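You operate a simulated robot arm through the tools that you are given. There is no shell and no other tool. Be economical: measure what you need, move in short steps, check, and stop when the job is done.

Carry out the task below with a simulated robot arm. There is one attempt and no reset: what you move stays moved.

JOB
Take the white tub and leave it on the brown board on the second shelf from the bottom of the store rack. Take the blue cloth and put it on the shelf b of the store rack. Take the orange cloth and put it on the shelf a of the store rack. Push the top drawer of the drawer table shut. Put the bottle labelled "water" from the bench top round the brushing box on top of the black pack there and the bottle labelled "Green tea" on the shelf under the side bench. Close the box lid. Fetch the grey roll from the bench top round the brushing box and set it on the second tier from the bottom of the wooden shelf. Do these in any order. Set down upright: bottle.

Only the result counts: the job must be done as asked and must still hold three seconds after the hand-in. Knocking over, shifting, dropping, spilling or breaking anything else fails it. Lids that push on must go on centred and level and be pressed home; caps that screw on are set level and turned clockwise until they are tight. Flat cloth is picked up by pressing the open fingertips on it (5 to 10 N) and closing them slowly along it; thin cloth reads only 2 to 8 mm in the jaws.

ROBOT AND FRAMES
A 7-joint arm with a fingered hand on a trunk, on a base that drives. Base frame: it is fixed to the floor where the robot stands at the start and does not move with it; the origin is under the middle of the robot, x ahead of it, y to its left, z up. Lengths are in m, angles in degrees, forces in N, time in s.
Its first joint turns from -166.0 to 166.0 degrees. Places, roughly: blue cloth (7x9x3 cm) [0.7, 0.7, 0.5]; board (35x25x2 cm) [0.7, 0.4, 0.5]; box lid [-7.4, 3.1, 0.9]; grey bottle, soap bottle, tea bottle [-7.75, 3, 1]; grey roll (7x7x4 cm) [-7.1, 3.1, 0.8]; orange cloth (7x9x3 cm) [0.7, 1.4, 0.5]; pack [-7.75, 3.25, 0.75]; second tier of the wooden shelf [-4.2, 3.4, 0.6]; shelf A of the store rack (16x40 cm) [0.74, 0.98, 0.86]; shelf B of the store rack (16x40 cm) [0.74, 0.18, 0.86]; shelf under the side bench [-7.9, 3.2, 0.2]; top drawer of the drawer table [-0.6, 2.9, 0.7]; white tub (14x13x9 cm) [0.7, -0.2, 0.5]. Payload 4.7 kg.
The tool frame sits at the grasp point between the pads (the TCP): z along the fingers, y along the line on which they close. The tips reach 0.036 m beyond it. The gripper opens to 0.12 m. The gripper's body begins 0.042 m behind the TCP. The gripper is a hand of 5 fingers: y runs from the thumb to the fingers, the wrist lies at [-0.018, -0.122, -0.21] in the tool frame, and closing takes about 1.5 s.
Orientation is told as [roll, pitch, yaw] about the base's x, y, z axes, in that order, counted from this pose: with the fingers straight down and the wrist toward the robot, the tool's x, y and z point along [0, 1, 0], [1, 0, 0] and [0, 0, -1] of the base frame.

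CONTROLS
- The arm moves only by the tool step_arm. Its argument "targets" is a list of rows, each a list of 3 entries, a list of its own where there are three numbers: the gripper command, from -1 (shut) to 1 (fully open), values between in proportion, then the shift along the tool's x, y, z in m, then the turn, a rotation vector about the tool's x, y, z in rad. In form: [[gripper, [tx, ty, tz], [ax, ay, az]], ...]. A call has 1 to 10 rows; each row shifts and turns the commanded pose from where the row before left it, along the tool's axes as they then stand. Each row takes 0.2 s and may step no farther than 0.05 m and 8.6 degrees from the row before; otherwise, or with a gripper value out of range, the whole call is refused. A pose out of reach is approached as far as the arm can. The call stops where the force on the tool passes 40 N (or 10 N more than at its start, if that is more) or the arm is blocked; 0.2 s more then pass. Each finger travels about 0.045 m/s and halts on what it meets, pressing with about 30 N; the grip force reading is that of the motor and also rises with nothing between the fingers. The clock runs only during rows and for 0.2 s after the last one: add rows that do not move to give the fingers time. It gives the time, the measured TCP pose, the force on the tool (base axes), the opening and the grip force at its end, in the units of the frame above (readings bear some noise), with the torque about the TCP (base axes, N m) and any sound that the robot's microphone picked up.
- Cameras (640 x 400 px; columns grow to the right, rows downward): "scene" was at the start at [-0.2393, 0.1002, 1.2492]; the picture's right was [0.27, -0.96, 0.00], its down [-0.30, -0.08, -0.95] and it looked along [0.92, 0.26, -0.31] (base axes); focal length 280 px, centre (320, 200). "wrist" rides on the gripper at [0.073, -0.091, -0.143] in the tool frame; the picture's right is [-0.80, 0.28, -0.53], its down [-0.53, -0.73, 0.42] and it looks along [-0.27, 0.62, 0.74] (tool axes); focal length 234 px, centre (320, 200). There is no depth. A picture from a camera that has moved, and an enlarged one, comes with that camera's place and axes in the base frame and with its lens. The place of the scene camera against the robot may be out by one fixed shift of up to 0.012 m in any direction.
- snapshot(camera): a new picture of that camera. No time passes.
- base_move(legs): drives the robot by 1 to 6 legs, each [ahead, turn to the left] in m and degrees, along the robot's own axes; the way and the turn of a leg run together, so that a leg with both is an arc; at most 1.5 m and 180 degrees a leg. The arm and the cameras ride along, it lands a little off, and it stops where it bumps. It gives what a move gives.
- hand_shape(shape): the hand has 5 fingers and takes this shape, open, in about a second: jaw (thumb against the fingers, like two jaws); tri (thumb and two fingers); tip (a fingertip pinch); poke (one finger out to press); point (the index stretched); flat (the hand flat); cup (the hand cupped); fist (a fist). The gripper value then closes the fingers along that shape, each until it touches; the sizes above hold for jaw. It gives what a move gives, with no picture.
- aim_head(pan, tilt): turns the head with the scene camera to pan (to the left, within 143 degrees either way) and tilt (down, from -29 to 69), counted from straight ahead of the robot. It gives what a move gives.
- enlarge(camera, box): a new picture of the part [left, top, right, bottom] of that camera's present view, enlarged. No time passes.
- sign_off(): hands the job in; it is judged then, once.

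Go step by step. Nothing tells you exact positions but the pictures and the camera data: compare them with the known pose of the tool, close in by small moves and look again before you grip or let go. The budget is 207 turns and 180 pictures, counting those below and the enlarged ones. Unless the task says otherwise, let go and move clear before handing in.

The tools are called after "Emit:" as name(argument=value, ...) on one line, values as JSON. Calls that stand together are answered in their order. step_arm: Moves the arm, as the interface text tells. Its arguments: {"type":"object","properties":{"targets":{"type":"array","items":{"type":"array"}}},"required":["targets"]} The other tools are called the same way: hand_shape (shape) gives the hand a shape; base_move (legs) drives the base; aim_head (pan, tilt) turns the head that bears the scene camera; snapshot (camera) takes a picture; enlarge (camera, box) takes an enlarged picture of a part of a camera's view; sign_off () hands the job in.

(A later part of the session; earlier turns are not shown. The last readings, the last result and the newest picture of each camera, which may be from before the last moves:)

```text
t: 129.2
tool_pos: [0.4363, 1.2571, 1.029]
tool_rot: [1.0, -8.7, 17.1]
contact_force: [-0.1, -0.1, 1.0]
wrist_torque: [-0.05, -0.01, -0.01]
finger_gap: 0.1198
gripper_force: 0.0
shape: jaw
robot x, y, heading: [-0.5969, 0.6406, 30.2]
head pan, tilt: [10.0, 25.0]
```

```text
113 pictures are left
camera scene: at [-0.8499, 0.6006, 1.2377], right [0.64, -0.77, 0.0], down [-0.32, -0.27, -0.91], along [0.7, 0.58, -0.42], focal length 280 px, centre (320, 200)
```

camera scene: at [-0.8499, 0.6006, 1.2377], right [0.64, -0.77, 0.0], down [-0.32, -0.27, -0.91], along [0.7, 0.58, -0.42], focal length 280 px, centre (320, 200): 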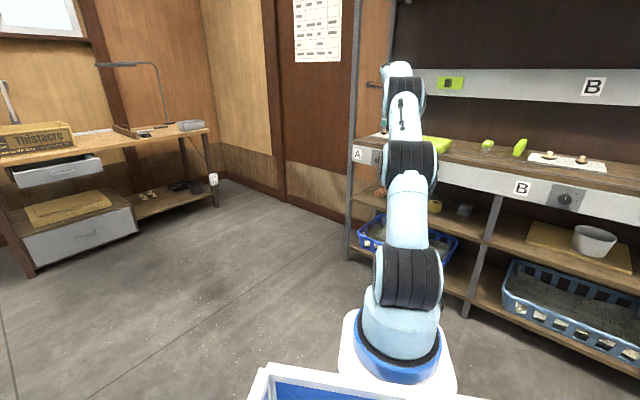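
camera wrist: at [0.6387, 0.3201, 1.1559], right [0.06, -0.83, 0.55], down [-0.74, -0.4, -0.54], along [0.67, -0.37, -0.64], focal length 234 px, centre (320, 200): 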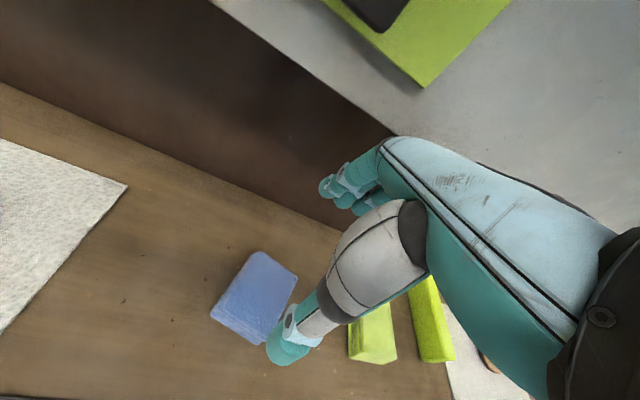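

Emit:
base_move(legs=[[-0.15, 0]])

Emit:
step_arm(targets=[[-1, [0, -0.007, 0.045], [0, 0, 0]], [-1, [0, -0.007, 0.045], [0, 0, 0]], [-1, [0, -0.007, 0.045], [0, 0, 0]], [-1, [0, -0.007, 0.045], [0, 0, 0]], [-1, [0, -0.007, 0.045], [0, 0, 0]], [-1, [0, -0.007, 0.045], [0, 0, 0]], [-1, [0, -0.007, 0.045], [0, 0, 0]], [-1, [0, -0.007, 0.045], [0, 0, 0]], [-1, [0, -0.007, 0.045], [0, 0, 0]]])

Emit:
step_arm(targets=[[-1, [0, 0, 0], [-0.135, 0, 0]], [-1, [0, 0, 0], [-0.135, 0, 0]], [-1, [0, 0, 0], [-0.135, 0, 0]], [-1, [0, 0, 0], [-0.135, 0, 0]], [-1, [0, 0, 0], [-0.135, 0, 0]]])

Emit:
snapshot(camera="wrist")

```text
t: 130.6
tool_pos: [0.3049, 1.1813, 1.0284]
tool_rot: [1.0, -8.8, 17.1]
contact_force: [-0.5, 0.4, 0.3]
wrist_torque: [0.0, -0.01, -0.02]
finger_gap: 0.1196
gripper_force: 0.1
shape: jaw
robot x, y, heading: [-0.7228, 0.5664, 29.9]
head pan, tilt: [10.0, 25.0]
```

```text
t: 132.6
tool_pos: [0.3038, 1.1885, 0.6206]
tool_rot: [1.2, -9.0, 17.1]
contact_force: [-0.1, -0.2, 1.6]
wrist_torque: [-0.05, 0.05, 0.0]
finger_gap: 0.0
gripper_force: 29.9
shape: jaw
robot x, y, heading: [-0.7299, 0.569, 29.9]
head pan, tilt: [10.0, 25.0]
```

```text
t: 133.8
tool_pos: [0.3031, 1.1863, 0.6206]
tool_rot: [1.6, -47.6, 16.1]
contact_force: [0.0, 0.4, 0.5]
wrist_torque: [-0.02, 0.06, -0.01]
finger_gap: 0.0
gripper_force: 30.0
shape: jaw
robot x, y, heading: [-0.7261, 0.5687, 30.0]
head pan, tilt: [10.0, 25.0]
```

```text
112 pictures are left
camera wrist: at [0.1214, 1.2074, 0.6499], right [0.05, -0.84, 0.55], down [-0.02, -0.55, -0.84], along [1.0, 0.03, -0.04], focal length 234 px, centre (320, 200)
```

wrist: 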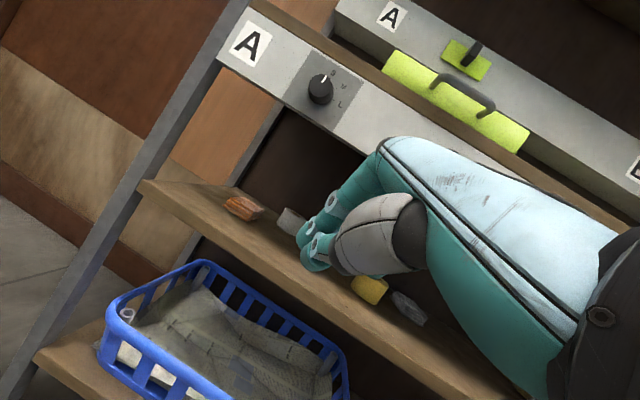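

Emit:
base_move(legs=[[0.28, 0]])

Emit:
snapshot(camera="wrist")

```text
t: 135.7
tool_pos: [0.5459, 1.3272, 0.6189]
tool_rot: [1.6, -47.4, 16.1]
contact_force: [0.3, -0.6, -0.4]
wrist_torque: [0.0, 0.02, -0.01]
finger_gap: 0.0003
gripper_force: 29.7
shape: jaw
robot x, y, heading: [-0.4859, 0.7055, 30.1]
head pan, tilt: [10.0, 25.0]
```

```text
111 pictures are left
camera wrist: at [0.3639, 1.3467, 0.6492], right [0.05, -0.84, 0.55], down [-0.02, -0.55, -0.84], along [1.0, 0.03, -0.05], focal length 234 px, centre (320, 200)
```

wrist: 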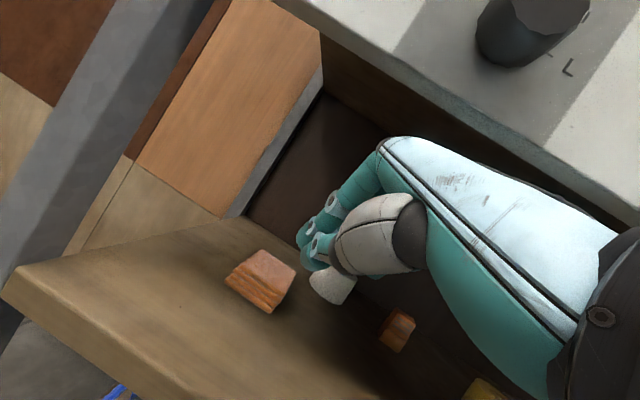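

The orange cloth spans x 0.643–0.72, y 1.33–1.40. I'll press on its top and drag it forward as before.

Emit:
base_move(legs=[[0.12, 0]])

Emit:
step_arm(targets=[[-1, [-0.0155, -0.004, 0.04], [0, 0, 0]], [-1, [-0.0155, -0.004, 0.04], [0, 0, 0]]])

Emit:
snapshot(camera="wrist")

```text
t: 136.9
tool_pos: [0.6499, 1.3859, 0.6199]
tool_rot: [1.4, -47.5, 16.1]
contact_force: [0.1, -0.2, 0.2]
wrist_torque: [0.01, 0.03, -0.04]
finger_gap: 0.0
gripper_force: 29.9
shape: jaw
robot x, y, heading: [-0.3835, 0.7624, 29.9]
head pan, tilt: [10.0, 25.0]
```

```text
t: 137.6
tool_pos: [0.7111, 1.3742, 0.5597]
tool_rot: [1.5, -47.5, 16.1]
contact_force: [0.4, 0.4, 0.2]
wrist_torque: [-0.01, 0.08, -0.01]
finger_gap: 0.0
gripper_force: 29.9
shape: jaw
robot x, y, heading: [-0.3784, 0.7613, 29.8]
head pan, tilt: [10.0, 25.0]
```

```text
110 pictures are left
camera wrist: at [0.5283, 1.3939, 0.5894], right [0.05, -0.84, 0.55], down [-0.02, -0.55, -0.84], along [1.0, 0.03, -0.04], focal length 234 px, centre (320, 200)
```

wrist: 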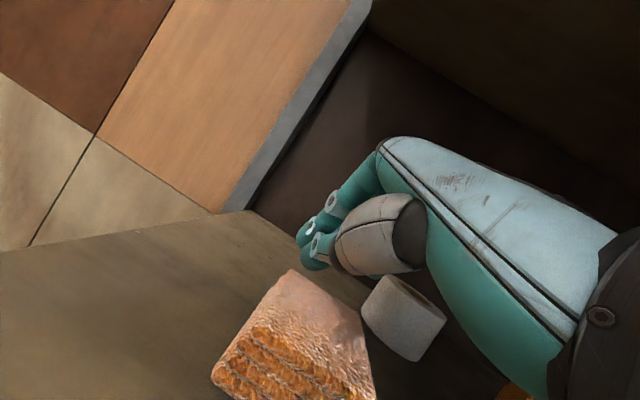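

Emit:
step_arm(targets=[[-1, [0.012, -0.0147, 0.0135], [0, 0, 0]], [-1, [0, -0.005, 0.005], [0, 0, 0]], [-1, [0, 0, 0], [0, 0, 0]]])

Emit:
snapshot(camera="wrist")

```text
t: 138.3
tool_pos: [0.7089, 1.3855, 0.5383]
tool_rot: [1.7, -48.0, 15.9]
contact_force: [-0.8, -5.6, 29.9]
wrist_torque: [-0.01, 0.06, 0.0]
finger_gap: 0.0003
gripper_force: 30.1
shape: jaw
robot x, y, heading: [-0.3855, 0.7675, 30.2]
head pan, tilt: [10.0, 25.0]
```

```text
109 pictures are left
camera wrist: at [0.5265, 1.4059, 0.5676], right [0.05, -0.84, 0.54], down [-0.01, -0.54, -0.84], along [1.0, 0.03, -0.04], focal length 234 px, centre (320, 200)
```

wrist: 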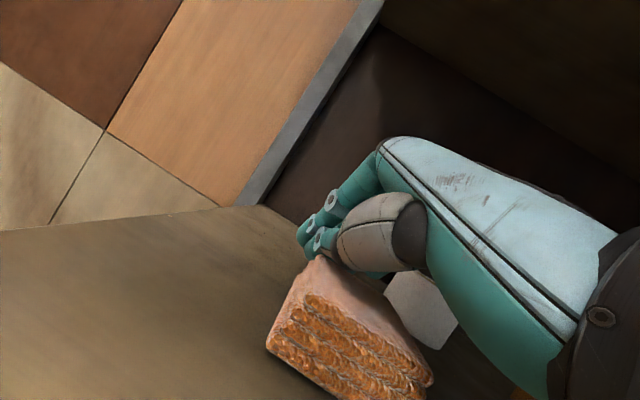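

Pressing at 30 N. Dragging back.

Emit:
base_move(legs=[[-0.11, 0]])

Emit:
snapshot(camera="wrist")

```text
t: 139.5
tool_pos: [0.613, 1.3324, 0.537]
tool_rot: [1.5, -47.8, 16.2]
contact_force: [4.6, 2.7, 32.5]
wrist_torque: [0.08, 0.01, 0.0]
finger_gap: 0.0
gripper_force: 30.1
shape: jaw
robot x, y, heading: [-0.4736, 0.7115, 29.9]
head pan, tilt: [10.0, 25.0]
```

```text
108 pictures are left
camera wrist: at [0.4301, 1.3525, 0.5658], right [0.05, -0.84, 0.54], down [-0.02, -0.55, -0.84], along [1.0, 0.03, -0.04], focal length 234 px, centre (320, 200)
```

wrist: 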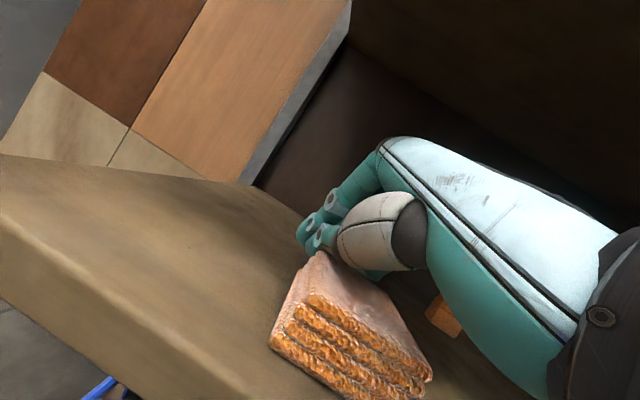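

Emit:
step_arm(targets=[[-1, [0, 0.0223, -0.02], [0, 0, 0]], [-1, [0, 0.0223, -0.02], [0, 0, 0]]])

Emit:
base_move(legs=[[-0.15, 0]])

Emit:
step_arm(targets=[[1, [0, -0.02, -0.02], [0.138, 0, 0]], [1, [0, -0.02, -0.015], [0.138, 0, 0]], [1, [0, -0.025, -0.01], [0.138, 0, 0]], [1, [0, -0.025, -0.008], [0.138, 0, 0]], [1, [0, -0.025, -0.005], [0.138, 0, 0]], [1, [0, 0, 0], [0, -0.015, 0.09]], [1, [0, 0, 0], [0, -0.015, 0.09]]])

Emit:
snapshot(camera="wrist")

```text
t: 140.1
tool_pos: [0.6124, 1.3311, 0.5932]
tool_rot: [1.5, -47.6, 16.1]
contact_force: [-0.8, -0.7, -0.6]
wrist_torque: [0.08, -0.1, 0.01]
finger_gap: 0.0
gripper_force: 30.2
shape: jaw
robot x, y, heading: [-0.4745, 0.7093, 30.0]
head pan, tilt: [10.0, 25.0]
```

```text
t: 141.5
tool_pos: [0.4822, 1.2548, 0.5948]
tool_rot: [1.5, -47.6, 16.1]
contact_force: [0.6, -0.3, -0.3]
wrist_torque: [0.01, 0.03, -0.01]
finger_gap: 0.0
gripper_force: 30.1
shape: jaw
robot x, y, heading: [-0.6057, 0.6362, 29.9]
head pan, tilt: [10.0, 25.0]
```

```text
t: 143.1
tool_pos: [0.3557, 1.2186, 0.581]
tool_rot: [0.8, -8.0, 6.5]
contact_force: [0.7, -0.2, 0.4]
wrist_torque: [0.01, 0.01, -0.03]
finger_gap: 0.1196
gripper_force: 0.0
shape: jaw
robot x, y, heading: [-0.6097, 0.6315, 30.1]
head pan, tilt: [10.0, 25.0]
```

```text
107 pictures are left
camera wrist: at [0.2379, 1.2749, 0.712], right [0.3, -0.78, 0.55], down [-0.6, -0.6, -0.53], along [0.74, -0.17, -0.65], focal length 234 px, centre (320, 200)
```

wrist: 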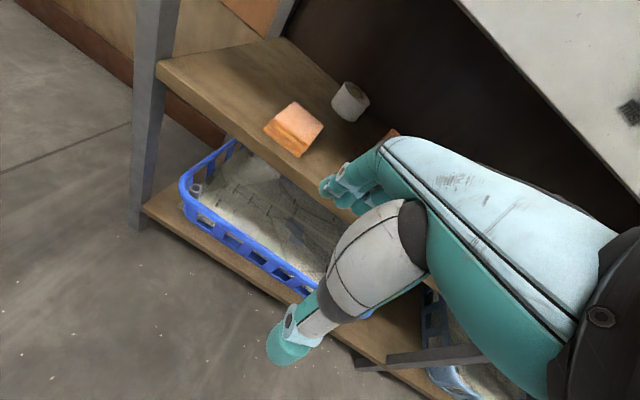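

Emit:
base_move(legs=[[0.19, 0]])

Emit:
snapshot(camera="wrist")

```text
t: 144.7
tool_pos: [0.5233, 1.3121, 0.5833]
tool_rot: [0.9, -8.0, 6.5]
contact_force: [-0.5, 0.2, 0.3]
wrist_torque: [-0.05, 0.03, 0.01]
finger_gap: 0.1195
gripper_force: 0.0
shape: jaw
robot x, y, heading: [-0.4408, 0.7304, 29.7]
head pan, tilt: [10.0, 25.0]
```

```text
106 pictures are left
camera wrist: at [0.4033, 1.3701, 0.712], right [0.3, -0.78, 0.55], down [-0.6, -0.6, -0.53], along [0.74, -0.17, -0.65], focal length 234 px, centre (320, 200)
```

wrist: 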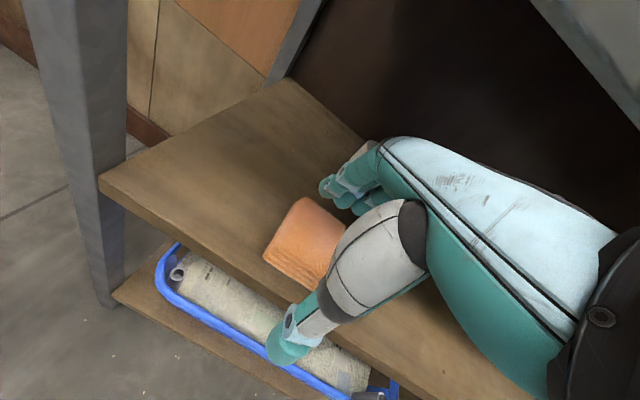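

Emit:
step_arm(targets=[[1, [-0.004, 0.0295, 0.0148], [0, 0, 0]], [1, [-0.004, 0.0295, 0.0148], [0, 0, 0]]])

Emit:
snapshot(camera="wrist")

```text
t: 145.3
tool_pos: [0.583, 1.3126, 0.5585]
tool_rot: [0.7, -7.8, 6.7]
contact_force: [0.8, -0.5, -0.2]
wrist_torque: [0.03, 0.01, -0.03]
finger_gap: 0.12
gripper_force: 0.1
shape: jaw
robot x, y, heading: [-0.4432, 0.726, 29.9]
head pan, tilt: [10.0, 25.0]
```

```text
105 pictures are left
camera wrist: at [0.4641, 1.3708, 0.6883], right [0.3, -0.78, 0.55], down [-0.6, -0.6, -0.53], along [0.74, -0.17, -0.65], focal length 234 px, centre (320, 200)
```

wrist: 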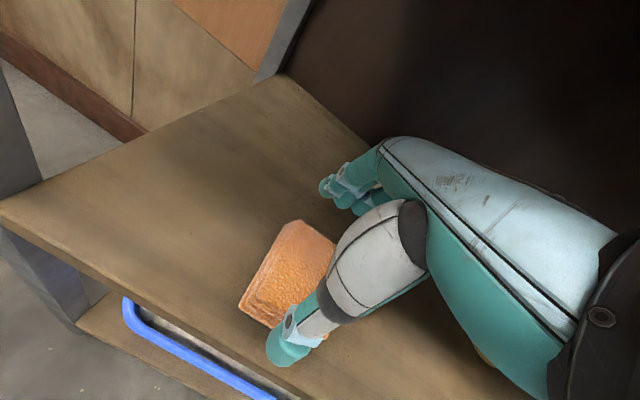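

Emit:
step_arm(targets=[[1, [0, -0.013, 0], [0, 0, 0]], [1, [0, -0.001, 0.011], [0, 0, 0]], [1, [0, 0, 0.004], [0, 0, 0]]])

Emit:
snapshot(camera="wrist")

```text
t: 146.1
tool_pos: [0.5724, 1.3097, 0.5434]
tool_rot: [0.8, -8.0, 6.6]
contact_force: [0.3, 0.2, 0.6]
wrist_torque: [-0.02, 0.0, 0.01]
finger_gap: 0.1201
gripper_force: 0.0
shape: jaw
robot x, y, heading: [-0.44, 0.733, 29.9]
head pan, tilt: [10.0, 25.0]
```

```text
104 pictures are left
camera wrist: at [0.4546, 1.3681, 0.6739], right [0.3, -0.78, 0.55], down [-0.6, -0.6, -0.53], along [0.74, -0.17, -0.65], focal length 234 px, centre (320, 200)
```

wrist: 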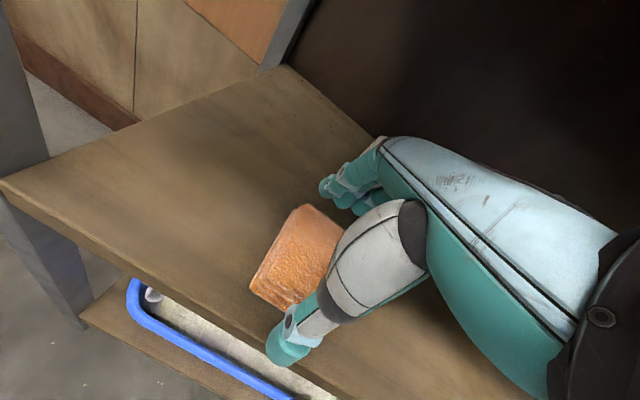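

Same view as the blue grasp. Closing.

Emit:
step_arm(targets=[[0.7, [0, 0, 0], [0, 0, 0]], [0.4, [0, 0, 0], [0, 0, 0]], [0.2, [0, 0, 0], [0, 0, 0]], [-0.1, [0, 0, 0], [0, 0, 0]], [-0.5, [0, 0, 0], [0, 0, 0]], [-1, [0, 0, 0], [0, 0, 0]], [-1, [0, 0, 0], [0, 0, 0]], [-1, [0, 0, 0], [0, 0, 0]]])

Emit:
snapshot(camera="wrist")

```text
t: 147.9
tool_pos: [0.5728, 1.31, 0.5446]
tool_rot: [0.8, -8.0, 6.6]
contact_force: [0.4, 0.3, 0.4]
wrist_torque: [-0.01, 0.04, 0.01]
finger_gap: 0.0831
gripper_force: 29.6
shape: jaw
robot x, y, heading: [-0.4412, 0.7294, 29.6]
head pan, tilt: [10.0, 25.0]
```

```text
103 pictures are left
camera wrist: at [0.4546, 1.3682, 0.674], right [0.3, -0.78, 0.55], down [-0.6, -0.6, -0.53], along [0.74, -0.17, -0.65], focal length 234 px, centre (320, 200)
```

wrist: 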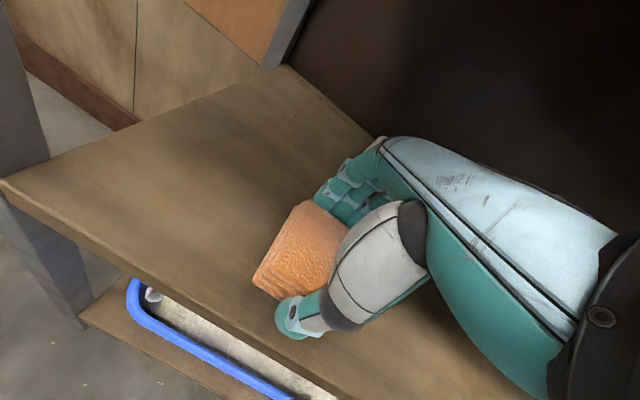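

Emit:
step_arm(targets=[[-1, [0, 0.001, -0.012], [0, 0, 0]], [-1, [0, -0.01, -0.008], [0, 0, 0]]])

Emit:
base_move(legs=[[-0.25, 0]])

Emit:
step_arm(targets=[[-1, [0, 0.007, -0.045], [0, 0, 0]], [-1, [0, 0.007, -0.045], [0, 0, 0]], [-1, [0, 0.007, -0.045], [0, 0, 0]], [-1, [0, 0.007, -0.045], [0, 0, 0]], [-1, [0, 0.007, -0.045], [0, 0, 0]], [-1, [0, 0.007, -0.045], [0, 0, 0]], [-1, [0, 0.007, -0.045], [0, 0, 0]], [-1, [0, 0.007, -0.045], [0, 0, 0]], [-1, [0, 0.007, -0.045], [0, 0, 0]], [-1, [0, 0.005, -0.035], [0, 0, 0]]])

Emit:
base_move(legs=[[0, -17.5], [0.22, 0]])

Emit:
snapshot(camera="wrist")

```text
t: 148.5
tool_pos: [0.562, 1.3103, 0.5618]
tool_rot: [0.9, -7.9, 6.5]
contact_force: [0.1, -0.1, 0.0]
wrist_torque: [0.01, 0.01, 0.04]
finger_gap: 0.0832
gripper_force: 29.7
shape: jaw
robot x, y, heading: [-0.4428, 0.7289, 29.8]
head pan, tilt: [10.0, 25.0]
```

```text
t: 150.3
tool_pos: [0.3441, 1.1851, 0.5619]
tool_rot: [0.7, -8.0, 6.7]
contact_force: [0.4, 0.5, 0.6]
wrist_torque: [-0.01, 0.0, 0.02]
finger_gap: 0.0831
gripper_force: 30.3
shape: jaw
robot x, y, heading: [-0.6567, 0.6055, 30.1]
head pan, tilt: [10.0, 25.0]
```

```text
t: 152.5
tool_pos: [0.3527, 1.1793, 1.0071]
tool_rot: [0.7, -7.9, 6.8]
contact_force: [0.7, 0.2, -1.0]
wrist_torque: [0.02, -0.01, 0.05]
finger_gap: 0.0831
gripper_force: 29.5
shape: jaw
robot x, y, heading: [-0.655, 0.6046, 30.1]
head pan, tilt: [10.0, 25.0]
```

```text
t: 155.2
tool_pos: [0.6913, 0.9017, 1.0085]
tool_rot: [0.8, -8.0, -10.6]
contact_force: [-0.4, 0.2, -0.8]
wrist_torque: [-0.05, -0.01, 0.0]
finger_gap: 0.0829
gripper_force: 29.7
shape: jaw
robot x, y, heading: [-0.4415, 0.6538, 12.8]
head pan, tilt: [10.0, 25.0]
```

```text
102 pictures are left
camera wrist: at [0.596, 0.9913, 1.1377], right [0.05, -0.83, 0.55], down [-0.75, -0.39, -0.53], along [0.66, -0.38, -0.65], focal length 234 px, centre (320, 200)
```

wrist: 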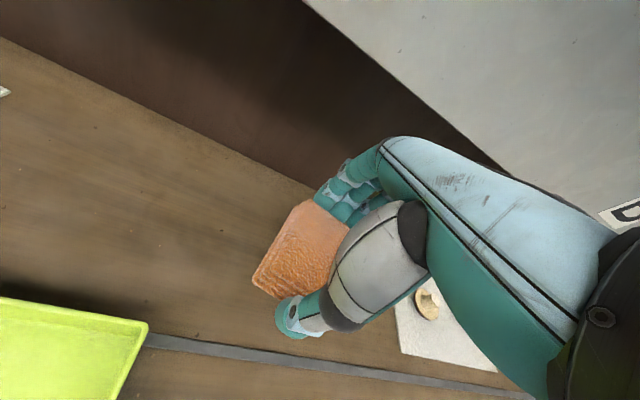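

The brush and sponge lie near y 0.85 and 0.71, so I'll shift left to about (0.755, 1.03), behind the green tray.

Emit:
step_arm(targets=[[-1, [0.0459, 0.013, 0], [0, 0, 0]], [-1, [0.0459, 0.013, 0], [0, 0, 0]], [-1, [0.0459, 0.013, 0], [0, 0, 0]], [-1, [0, -0.005, 0.04], [0, 0, 0]]])

Emit:
snapshot(camera="wrist")

Emit:
snapshot(camera="scene")

```text
t: 156.2
tool_pos: [0.7477, 1.017, 0.9696]
tool_rot: [0.6, -7.7, -10.6]
contact_force: [1.3, 0.0, -4.9]
wrist_torque: [0.03, -0.04, -0.03]
finger_gap: 0.0822
gripper_force: 29.5
shape: jaw
out of reach, approached as far as the arm can: row 3
robot x, y, heading: [-0.4425, 0.6525, 12.6]
head pan, tilt: [10.0, 25.0]
```

```text
101 pictures are left
camera wrist: at [0.6513, 1.1077, 1.0993], right [0.06, -0.83, 0.55], down [-0.75, -0.4, -0.53], along [0.66, -0.38, -0.65], focal length 234 px, centre (320, 200)
```

wrist: 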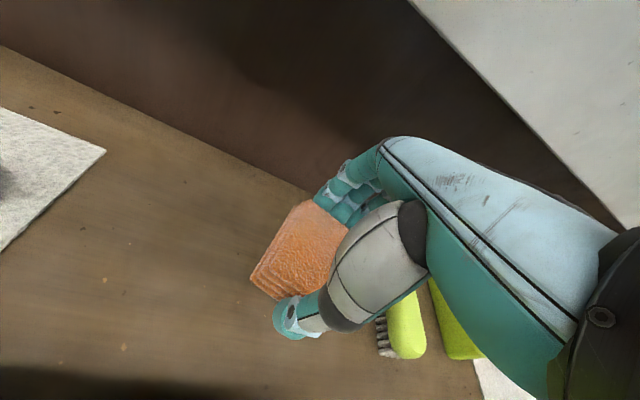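

```text
100 pictures are left
camera scene: at [-0.6813, 0.6939, 1.2438], right [0.38, -0.92, 0.0], down [-0.4, -0.16, -0.9], along [0.83, 0.35, -0.43], focal length 280 px, centre (320, 200)
```

scene: 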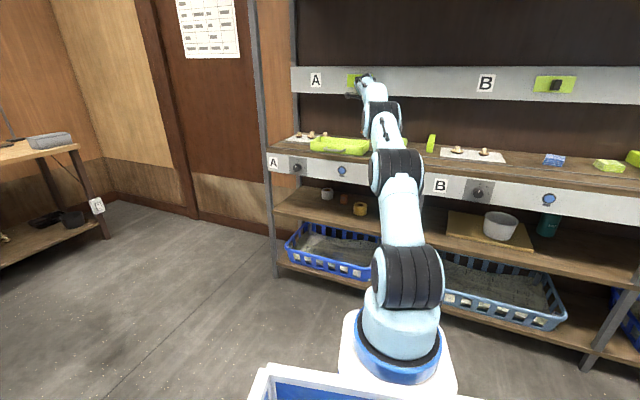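

Emit:
base_move(legs=[[0.04, 0]])

Emit:
step_arm(targets=[[-1, [0, -0.023, 0.022], [0, 0, 0]], [-1, [0, -0.018, 0.022], [0, 0, 0]], [-1, [0, -0.002, 0.012], [0, 0, 0]]])

```text
t: 157.0
tool_pos: [0.7836, 1.0265, 0.97]
tool_rot: [0.8, -8.0, -10.6]
contact_force: [-0.4, 0.1, -0.9]
wrist_torque: [0.0, 0.0, -0.03]
finger_gap: 0.0822
gripper_force: 30.3
shape: jaw
robot x, y, heading: [-0.4027, 0.6611, 13.1]
head pan, tilt: [10.0, 25.0]
```

```text
t: 157.8
tool_pos: [0.7507, 1.034, 0.9094]
tool_rot: [0.9, -8.0, -10.7]
contact_force: [-0.5, 0.1, -0.4]
wrist_torque: [-0.03, 0.01, 0.03]
finger_gap: 0.0822
gripper_force: 30.2
shape: jaw
robot x, y, heading: [-0.4018, 0.6647, 12.9]
head pan, tilt: [10.0, 25.0]
```

Emit:
step_arm(targets=[[-1, [0, 0, 0.005], [0, 0, 0]], [-1, [0, 0, 0], [0, 0, 0]], [0.5, [0, 0, 0], [0, 0, 0]], [0.8, [0, 0, 0], [0, 0, 0]], [1, [0, 0, 0], [0, 0, 0]], [1, [0, 0, 0], [0, 0, 0]], [1, [0, 0, 0], [0, 0, 0]]])

Emit:
snapshot(camera="wrist")

```text
t: 159.4
tool_pos: [0.7515, 1.0325, 0.9042]
tool_rot: [0.8, -8.1, -10.6]
contact_force: [0.4, -0.4, 0.5]
wrist_torque: [0.0, 0.0, -0.01]
finger_gap: 0.1199
gripper_force: 0.1
shape: jaw
robot x, y, heading: [-0.4038, 0.6609, 12.6]
head pan, tilt: [10.0, 25.0]
```

```text
99 pictures are left
camera wrist: at [0.6554, 1.1234, 1.0346], right [0.05, -0.83, 0.55], down [-0.75, -0.39, -0.53], along [0.66, -0.38, -0.65], focal length 234 px, centre (320, 200)
```

wrist: 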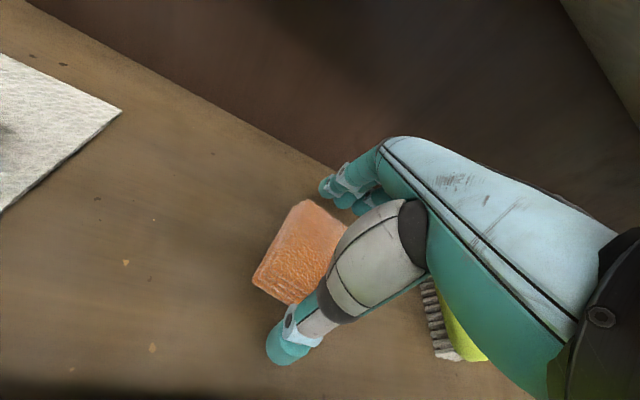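

Both cloths are placed. I'll lift clear and head for the drawer table.

Emit:
step_arm(targets=[[1, [0, 0.006, -0.04], [0, 0, 0]], [1, [0, 0.006, -0.04], [0, 0, 0]], [1, [0, -0.03, -0.03], [0, 0, 0]], [1, [0, -0.04, 0], [0, 0, 0]], [1, [0, -0.045, 0], [0, 0, 0]], [1, [0, -0.045, 0], [0, 0, 0]], [1, [0, -0.045, 0], [0, 0, 0]], [1, [0, -0.045, 0], [0, 0, 0]]])

Emit:
base_move(legs=[[-0.3, 0], [0, 71], [0.45, 0]])

Emit:
aim_head(pan=10, tilt=20)

Emit:
snapshot(camera="scene")

Emit:
snapshot(camera="wrist")

```text
t: 161.2
tool_pos: [0.5057, 1.076, 0.979]
tool_rot: [0.8, -8.0, -10.5]
contact_force: [0.9, -0.1, -0.8]
wrist_torque: [0.03, 0.0, 0.0]
finger_gap: 0.1198
gripper_force: 0.1
shape: jaw
robot x, y, heading: [-0.3976, 0.6651, 12.4]
head pan, tilt: [10.0, 25.0]
```

```text
t: 168.7
tool_pos: [-0.7395, 2.0403, 0.9797]
tool_rot: [0.8, -8.0, 60.4]
contact_force: [0.3, 1.2, 0.4]
wrist_torque: [0.03, 0.02, 0.0]
finger_gap: 0.1196
gripper_force: 0.1
shape: jaw
robot x, y, heading: [-0.6435, 1.0471, 83.6]
head pan, tilt: [10.0, 25.0]
```

```text
t: 169.3
tool_pos: [-0.7397, 2.041, 0.9794]
tool_rot: [0.9, -7.9, 60.4]
contact_force: [0.5, 0.0, 0.4]
wrist_torque: [0.01, 0.01, -0.01]
finger_gap: 0.1199
gripper_force: 0.0
shape: jaw
robot x, y, heading: [-0.6441, 1.046, 83.7]
head pan, tilt: [10.0, 20.0]
```

```text
98 pictures are left
camera scene: at [-0.765, 0.8158, 1.2457], right [1.0, 0.06, 0.0], down [0.02, -0.34, -0.94], along [-0.06, 0.94, -0.34], focal length 280 px, centre (320, 200)
```

scene: 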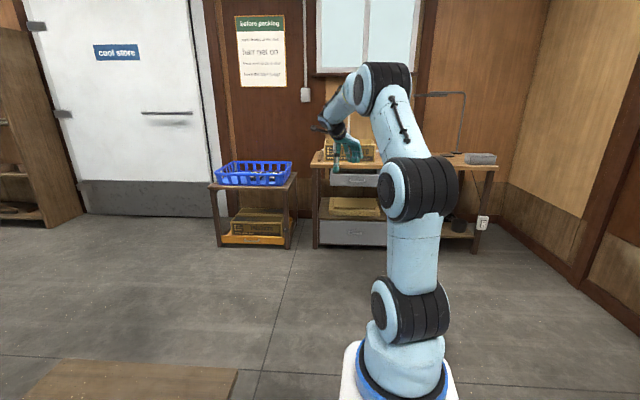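

```text
97 pictures are left
camera wrist: at [-0.856, 1.9806, 1.1102], right [0.81, -0.22, 0.55], down [0.13, -0.84, -0.53], along [0.58, 0.5, -0.65], focal length 234 px, centre (320, 200)
```

wrist: 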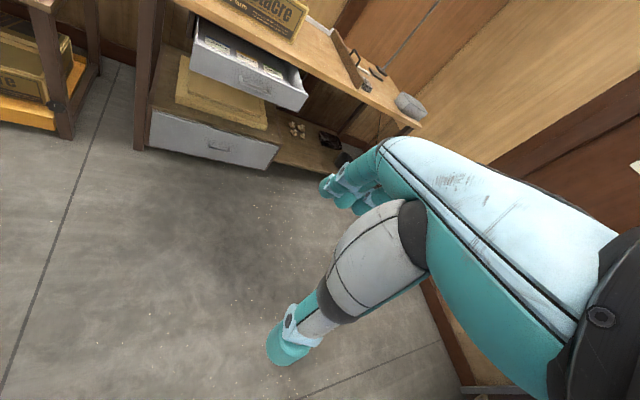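

The top drawer's face is at about x -0.62, y 2.73, z 0.70, with the table front near y 2.85. I'll close the hand, point it forward and line up.

Emit:
step_arm(targets=[[-1, [-0.026, 0.015, 0.03], [0, 0.018, -0.129]], [-1, [-0.0276, 0.0117, 0.03], [0, 0.018, -0.129]], [-1, [-0.029, 0.008, 0.03], [0, 0.018, -0.129]], [-1, [-0.0297, 0.004, 0.03], [0, 0.018, -0.129]], [-1, [0, 0, 0.02], [-0.137, 0, 0]], [-1, [0, 0, 0.02], [-0.137, 0, 0]], [-1, [0, 0, 0.0], [-0.137, 0, 0]], [-1, [0, 0, 0], [-0.137, 0, 0]], [-1, [0, 0, 0], [-0.137, 0, 0]], [-1, [0, 0, 0], [-0.137, 0, 0]]])

Emit:
snapshot(camera="wrist")

```text
t: 171.5
tool_pos: [-0.6264, 2.0659, 0.8232]
tool_rot: [2.3, -28.9, 91.8]
contact_force: [-0.1, 0.4, 1.1]
wrist_torque: [-0.03, 0.02, 0.05]
finger_gap: 0.0
gripper_force: 29.8
shape: jaw
out of reach, approached as far as the arm can: row 7, 8, 9, 10
robot x, y, heading: [-0.6487, 1.0477, 83.6]
head pan, tilt: [10.0, 20.0]
```

```text
96 pictures are left
camera wrist: at [-0.69, 1.913, 0.9066], right [0.82, 0.03, 0.57], down [0.53, -0.41, -0.74], along [0.21, 0.91, -0.35], focal length 234 px, centre (320, 200)
```

wrist: 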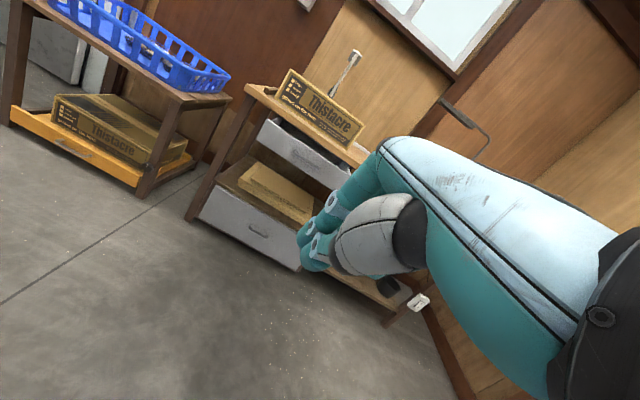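

Emit:
step_arm(targets=[[-1, [0, -0.035, 0.025], [0, 0, 0]], [-1, [0, -0.035, 0.025], [0, 0, 0]], [-1, [0, -0.035, 0.025], [0, 0, 0]]])

```text
t: 172.3
tool_pos: [-0.5991, 2.0252, 0.7111]
tool_rot: [1.7, -34.7, 91.1]
contact_force: [-0.9, -1.1, 1.8]
wrist_torque: [-0.07, -0.03, 0.01]
finger_gap: 0.0001
gripper_force: 30.3
shape: jaw
out of reach, approached as far as the arm can: row 2, 3
robot x, y, heading: [-0.6437, 1.0477, 83.8]
head pan, tilt: [10.0, 20.0]
```

Emit:
step_arm(targets=[[-1, [0, -0.008, 0.012], [0, 0, 0]]])

Emit:
base_move(legs=[[0, 3], [0.55, 0]])

Emit:
snapshot(camera="wrist")

Emit:
snapshot(camera="scene")

```text
t: 172.7
tool_pos: [-0.5938, 2.0265, 0.6959]
tool_rot: [1.7, -34.8, 91.0]
contact_force: [0.0, 0.1, 0.0]
wrist_torque: [-0.05, -0.03, -0.02]
finger_gap: 0.0
gripper_force: 29.9
shape: jaw
out of reach, approached as far as the arm can: row 1
robot x, y, heading: [-0.6452, 1.047, 83.6]
head pan, tilt: [10.0, 20.0]
```

```text
t: 176.3
tool_pos: [-0.6147, 2.5721, 0.696]
tool_rot: [1.7, -34.7, 94.0]
contact_force: [0.0, 0.6, 0.4]
wrist_torque: [0.01, 0.01, 0.0]
finger_gap: 0.0003
gripper_force: 29.6
shape: jaw
robot x, y, heading: [-0.6126, 1.5917, 86.7]
head pan, tilt: [10.0, 20.0]
```

```text
95 pictures are left
camera wrist: at [-0.6724, 2.411, 0.764], right [0.82, 0.0, 0.57], down [0.54, -0.31, -0.78], along [0.18, 0.95, -0.26], focal length 234 px, centre (320, 200)
```

wrist: 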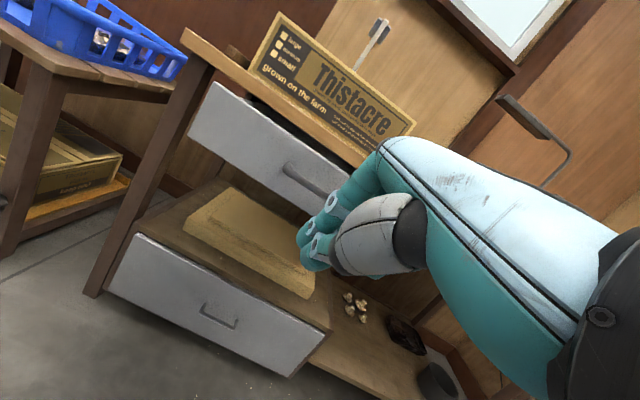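

```text
94 pictures are left
camera scene: at [-0.7212, 1.3548, 1.2458], right [0.99, 0.12, 0.0], down [0.04, -0.34, -0.94], along [-0.11, 0.93, -0.34], focal length 280 px, centre (320, 200)
```

scene: 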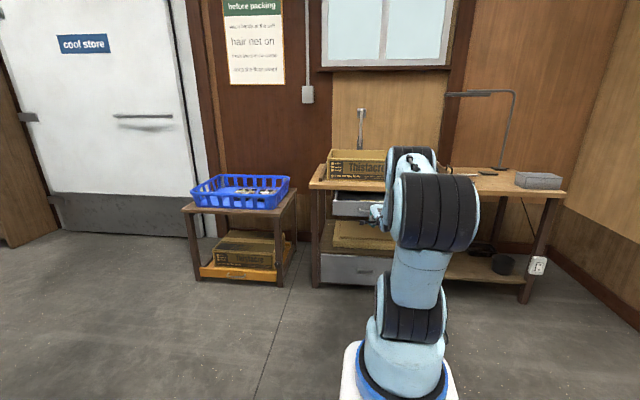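

Emit:
step_arm(targets=[[-1, [0, 0.009, -0.013], [0, 0, 0]]])

Emit:
base_move(legs=[[0.14, 0]])

Emit:
snapshot(camera="wrist")

```text
t: 176.7
tool_pos: [-0.6148, 2.5721, 0.7131]
tool_rot: [1.5, -34.8, 94.0]
contact_force: [0.7, -0.3, 0.9]
wrist_torque: [0.04, 0.01, 0.0]
finger_gap: 0.0
gripper_force: 30.1
shape: jaw
robot x, y, heading: [-0.6125, 1.5929, 86.8]
head pan, tilt: [10.0, 20.0]
```

```text
t: 178.0
tool_pos: [-0.6059, 2.7129, 0.7129]
tool_rot: [1.6, -34.7, 94.0]
contact_force: [-0.1, -0.4, 1.1]
wrist_torque: [0.0, 0.01, 0.01]
finger_gap: 0.0002
gripper_force: 29.5
shape: jaw
robot x, y, heading: [-0.6052, 1.7301, 87.0]
head pan, tilt: [10.0, 20.0]
```

```text
93 pictures are left
camera wrist: at [-0.6636, 2.5516, 0.7803], right [0.82, 0.0, 0.57], down [0.54, -0.31, -0.78], along [0.18, 0.95, -0.26], focal length 234 px, centre (320, 200)
```

wrist: 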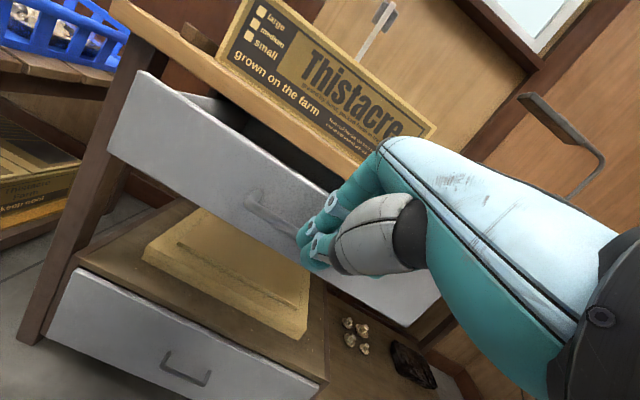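

Emit:
base_move(legs=[[0.12, 0]])

Emit:
snapshot(camera="wrist")

```text
t: 179.3
tool_pos: [-0.6005, 2.8329, 0.7128]
tool_rot: [1.6, -34.6, 94.1]
contact_force: [0.1, 0.3, 0.4]
wrist_torque: [-0.01, 0.04, 0.0]
finger_gap: 0.0003
gripper_force: 29.9
shape: jaw
robot x, y, heading: [-0.5942, 1.8495, 86.6]
head pan, tilt: [10.0, 20.0]
```

```text
92 pictures are left
camera wrist: at [-0.658, 2.6718, 0.7804], right [0.82, 0.0, 0.57], down [0.54, -0.31, -0.78], along [0.18, 0.95, -0.26], focal length 234 px, centre (320, 200)
```

wrist: 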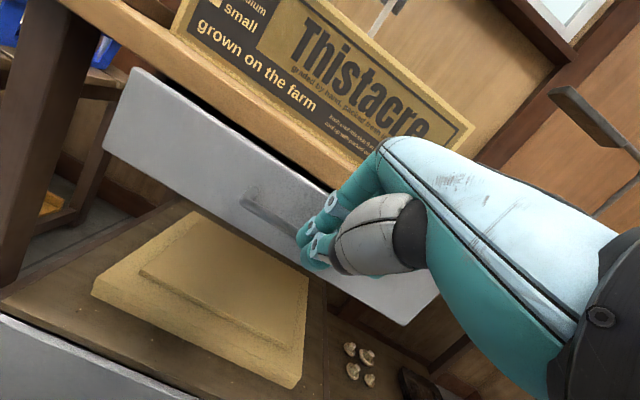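

The drawer is sliding. Continuing in small legs.

Emit:
base_move(legs=[[0.06, 0]])

Emit:
snapshot(camera="wrist")

```text
t: 180.3
tool_pos: [-0.5977, 2.8848, 0.7114]
tool_rot: [1.6, -34.5, 94.1]
contact_force: [1.5, -30.3, 12.9]
wrist_torque: [-0.41, -0.13, -0.06]
finger_gap: 0.0003
gripper_force: 29.8
shape: jaw
robot x, y, heading: [-0.5953, 1.9057, 86.6]
head pan, tilt: [10.0, 20.0]
stopped in leg 1: the force on the tool passed its limit at 62 N (the readings are from after the stop); the commanded pose is now the measured one
```

```text
91 pictures are left
camera wrist: at [-0.6548, 2.7231, 0.7795], right [0.82, 0.0, 0.57], down [0.54, -0.32, -0.78], along [0.18, 0.95, -0.26], focal length 234 px, centre (320, 200)
```

wrist: 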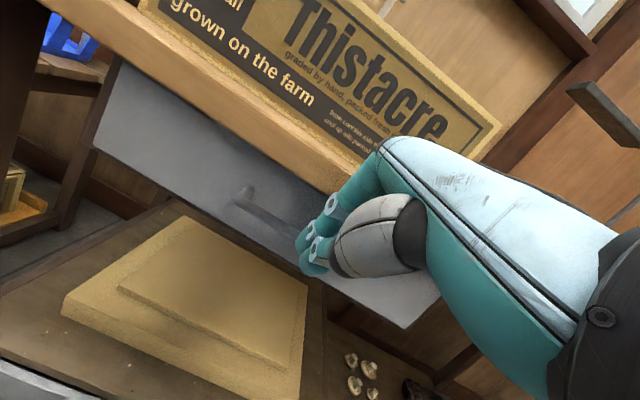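

Emit:
base_move(legs=[[-0.3, 0]])

Emit:
snapshot(camera="wrist")

Emit:
aim_head(pan=15, tilt=25)

Emit:
snapshot(camera="scene")

```text
t: 182.4
tool_pos: [-0.6131, 2.5866, 0.7097]
tool_rot: [1.6, -34.3, 94.1]
contact_force: [0.1, 0.5, 0.5]
wrist_torque: [-0.02, 0.0, 0.01]
finger_gap: 0.0
gripper_force: 30.1
shape: jaw
robot x, y, heading: [-0.6184, 1.6062, 86.8]
head pan, tilt: [10.0, 20.0]
```

```text
90 pictures are left
camera wrist: at [-0.6708, 2.4259, 0.7786], right [0.82, 0.0, 0.57], down [0.54, -0.32, -0.78], along [0.18, 0.95, -0.26], focal length 234 px, centre (320, 200)
```

wrist: 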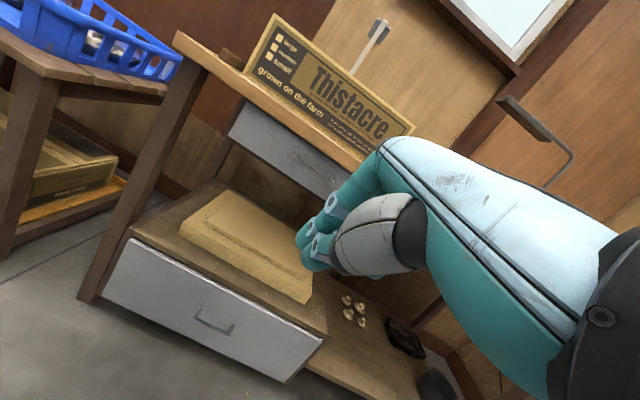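

```text
t: 183.0
tool_pos: [-0.6137, 2.5875, 0.7109]
tool_rot: [1.6, -34.5, 94.0]
contact_force: [0.8, -0.3, -0.1]
wrist_torque: [-0.02, 0.03, 0.02]
finger_gap: 0.0002
gripper_force: 29.9
shape: jaw
robot x, y, heading: [-0.6096, 1.6117, 86.7]
head pan, tilt: [15.0, 25.0]
```

```text
89 pictures are left
camera scene: at [-0.7284, 1.3689, 1.2377], right [0.98, 0.2, 0.0], down [0.09, -0.41, -0.91], along [-0.18, 0.89, -0.42], focal length 280 px, centre (320, 200)
```

scene: 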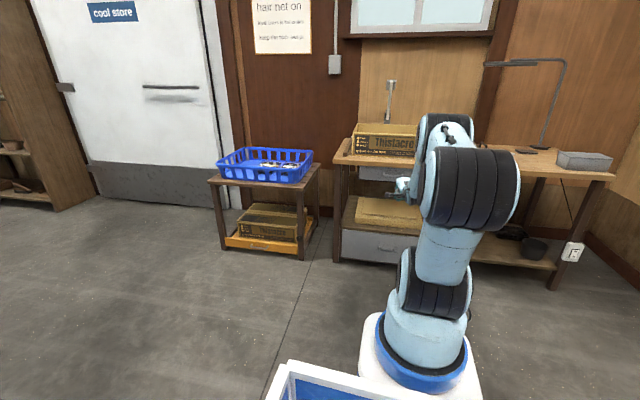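

Emit:
enlarge(camera="wrist", box=[140, 20, 380, 220])

Emit:
enlarge(camera="scene", box=[320, 110, 440, 280])

```text
2.00 times, centred on (260, 120) of wrist
camera zoom: at [-0.6708, 2.4259, 0.7787], right [0.82, 0.0, 0.57], down [0.54, -0.32, -0.78], along [0.18, 0.95, -0.26], focal length 468 px, centre (440, 360)
```

zoom: 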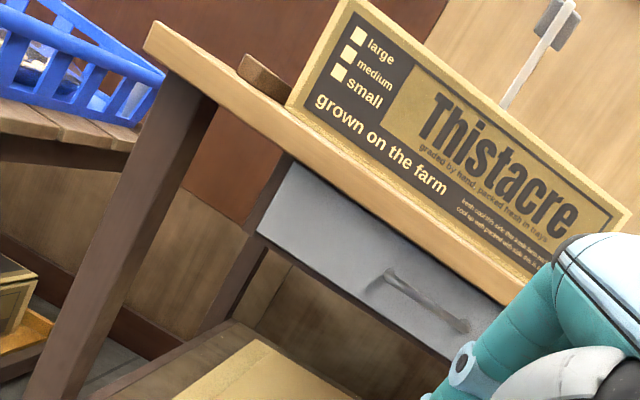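

```text
2.35 times, centred on (380, 195) of scene
camera zoom: at [-0.7284, 1.3689, 1.2377], right [0.98, 0.2, 0.0], down [0.09, -0.41, -0.91], along [-0.18, 0.89, -0.42], focal length 660 px, centre (179, 212)
```

zoom: 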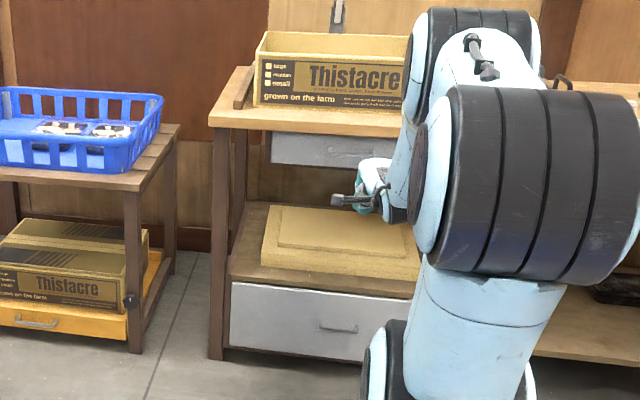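

The drawer looks shut, but the hand may have met the tabletop edge first. I'll re-check by pushing once more with a flatter hand, below the tabletop.

Emit:
base_move(legs=[[-0.2, 0]])

Emit:
step_arm(targets=[[-1, [0, 0.035, 0.025], [0, 0, 0]], [-1, [0, 0.035, 0.025], [0, 0, 0]], [-1, [0, 0.035, 0.025], [0, 0, 0]], [-1, [0, 0.035, 0.025], [-0.07, 0, 0]], [-1, [0, 0.03, 0.025], [-0.13, 0, 0]], [-1, [0, 0, 0], [-0.13, 0, 0]]])

Emit:
snapshot(camera="wrist")

```text
t: 184.6
tool_pos: [-0.626, 2.3868, 0.7114]
tool_rot: [1.6, -34.5, 94.1]
contact_force: [0.2, -0.8, 0.1]
wrist_torque: [0.02, 0.01, -0.01]
finger_gap: 0.0
gripper_force: 30.3
shape: jaw
robot x, y, heading: [-0.6211, 1.4096, 86.5]
head pan, tilt: [15.0, 25.0]
```

```text
t: 186.0
tool_pos: [-0.6317, 2.5976, 0.7122]
tool_rot: [2.2, -53.2, 94.6]
contact_force: [0.1, 0.6, 3.9]
wrist_torque: [-0.22, -0.07, 0.0]
finger_gap: 0.0002
gripper_force: 29.6
shape: jaw
out of reach, approached as far as the arm can: row 6
robot x, y, heading: [-0.6238, 1.4091, 86.7]
head pan, tilt: [15.0, 25.0]
```

```text
86 pictures are left
camera wrist: at [-0.6857, 2.4222, 0.7254], right [0.84, -0.16, 0.52], down [0.52, -0.04, -0.85], along [0.16, 0.99, 0.05], focal length 234 px, centre (320, 200)
```

wrist: 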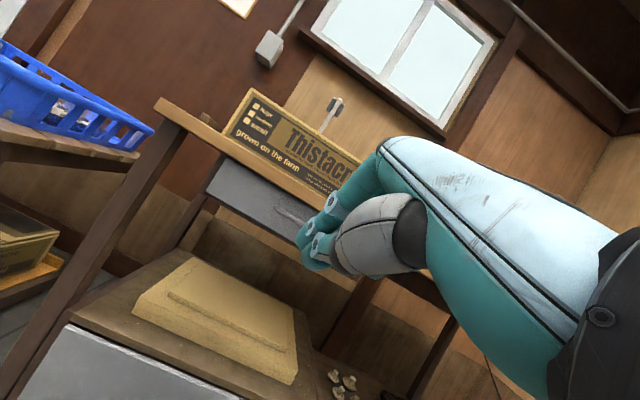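

Emit:
step_arm(targets=[[-1, [0, -0.01, 0.0075], [0, 0, 0]]])

Emit:
base_move(legs=[[0.24, 0], [0.12, 0]])

Emit:
snapshot(camera="wrist")

```text
t: 186.4
tool_pos: [-0.6224, 2.5978, 0.7003]
tool_rot: [2.4, -53.3, 94.1]
contact_force: [0.2, 0.4, 0.6]
wrist_torque: [-0.02, 0.0, 0.03]
finger_gap: 0.0001
gripper_force: 30.5
shape: jaw
out of reach, approached as far as the arm can: row 1
robot x, y, heading: [-0.6242, 1.4085, 86.6]
head pan, tilt: [15.0, 25.0]
```

```text
t: 188.7
tool_pos: [-0.6043, 2.8797, 0.6932]
tool_rot: [2.2, -52.7, 94.0]
contact_force: [1.5, -27.5, 5.9]
wrist_torque: [0.04, -0.11, -0.27]
finger_gap: 0.0001
gripper_force: 29.9
shape: jaw
robot x, y, heading: [-0.6025, 1.6932, 86.6]
head pan, tilt: [15.0, 25.0]
stopped in leg 2: the force on the tool passed its limit at 96 N (the readings are from after the stop); the commanded pose is now the measured one
```

```text
85 pictures are left
camera wrist: at [-0.6591, 2.7042, 0.7088], right [0.84, -0.17, 0.52], down [0.52, -0.05, -0.85], along [0.17, 0.98, 0.04], focal length 234 px, centre (320, 200)
```

wrist: 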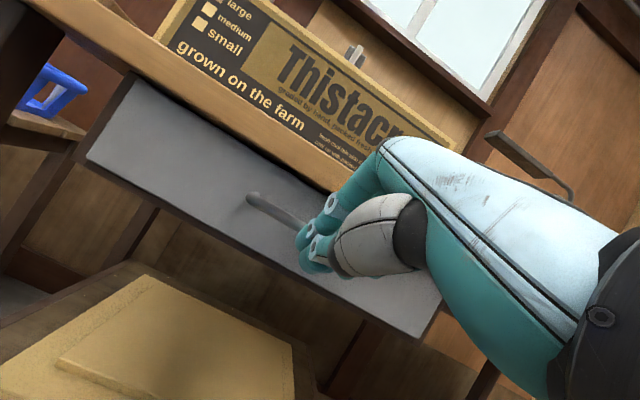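

Contact is at the same plane again, so the drawer is fully shut. I'll back off, fold the arm for travel and head west.

Emit:
base_move(legs=[[-0.4, 0]])

Emit:
step_arm(targets=[[0, [0, -0.01, -0.045], [0.1, 0, 0]], [0, [0, -0.01, -0.045], [0.1, 0, 0]], [0, [0, -0.01, -0.045], [0.1, 0, 0]], [0, [0, -0.01, -0.045], [0.1, 0, 0]], [0, [0, -0.02, -0.04], [0.1, 0, 0]], [0, [0, -0.02, -0.04], [0.1, 0, 0]], [0, [0, -0.03, -0.03], [0.1, 0, 0]], [0, [0, -0.045, -0.01], [0.08, 0, 0]], [0, [0, -0.045, -0.01], [0, 0, 0]], [0, [0, -0.045, -0.01], [0, 0, 0]]])

Emit:
aim_head(pan=90, tilt=15)

Emit:
snapshot(camera="scene")

```text
t: 191.2
tool_pos: [-0.6301, 2.4806, 0.6936]
tool_rot: [2.4, -52.7, 94.2]
contact_force: [0.1, 0.8, 0.7]
wrist_torque: [0.0, 0.02, 0.01]
finger_gap: 0.0
gripper_force: 30.3
shape: jaw
robot x, y, heading: [-0.6289, 1.294, 86.7]
head pan, tilt: [15.0, 25.0]
```

```text
t: 193.4
tool_pos: [-0.5836, 2.0843, 0.8739]
tool_rot: [1.4, -7.9, 95.9]
contact_force: [-0.9, -0.8, -1.4]
wrist_torque: [0.04, -0.01, 0.03]
finger_gap: 0.0597
gripper_force: 0.0
shape: jaw
robot x, y, heading: [-0.6265, 1.2961, 86.6]
head pan, tilt: [15.0, 25.0]
```

```text
t: 194.9
tool_pos: [-0.5839, 2.0838, 0.8733]
tool_rot: [1.5, -8.2, 95.8]
contact_force: [-0.2, -0.2, 0.2]
wrist_torque: [0.02, 0.01, -0.01]
finger_gap: 0.06
gripper_force: 0.1
shape: jaw
robot x, y, heading: [-0.6254, 1.2926, 86.7]
head pan, tilt: [90.0, 15.0]
```

```text
84 pictures are left
camera scene: at [-0.8204, 0.9681, 1.2539], right [0.06, 1.0, 0.0], down [0.26, -0.01, -0.97], along [-0.96, 0.05, -0.26], focal length 280 px, centre (320, 200)
```

scene: 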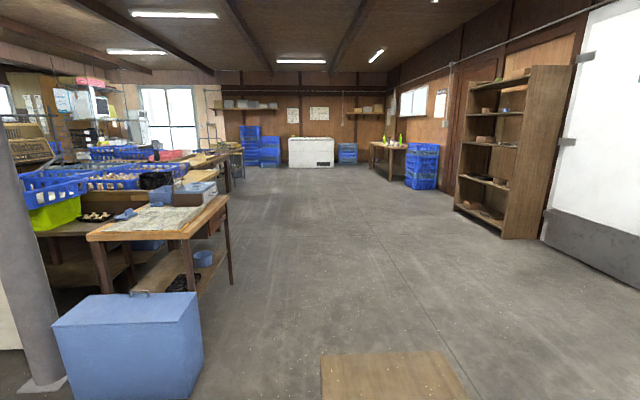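

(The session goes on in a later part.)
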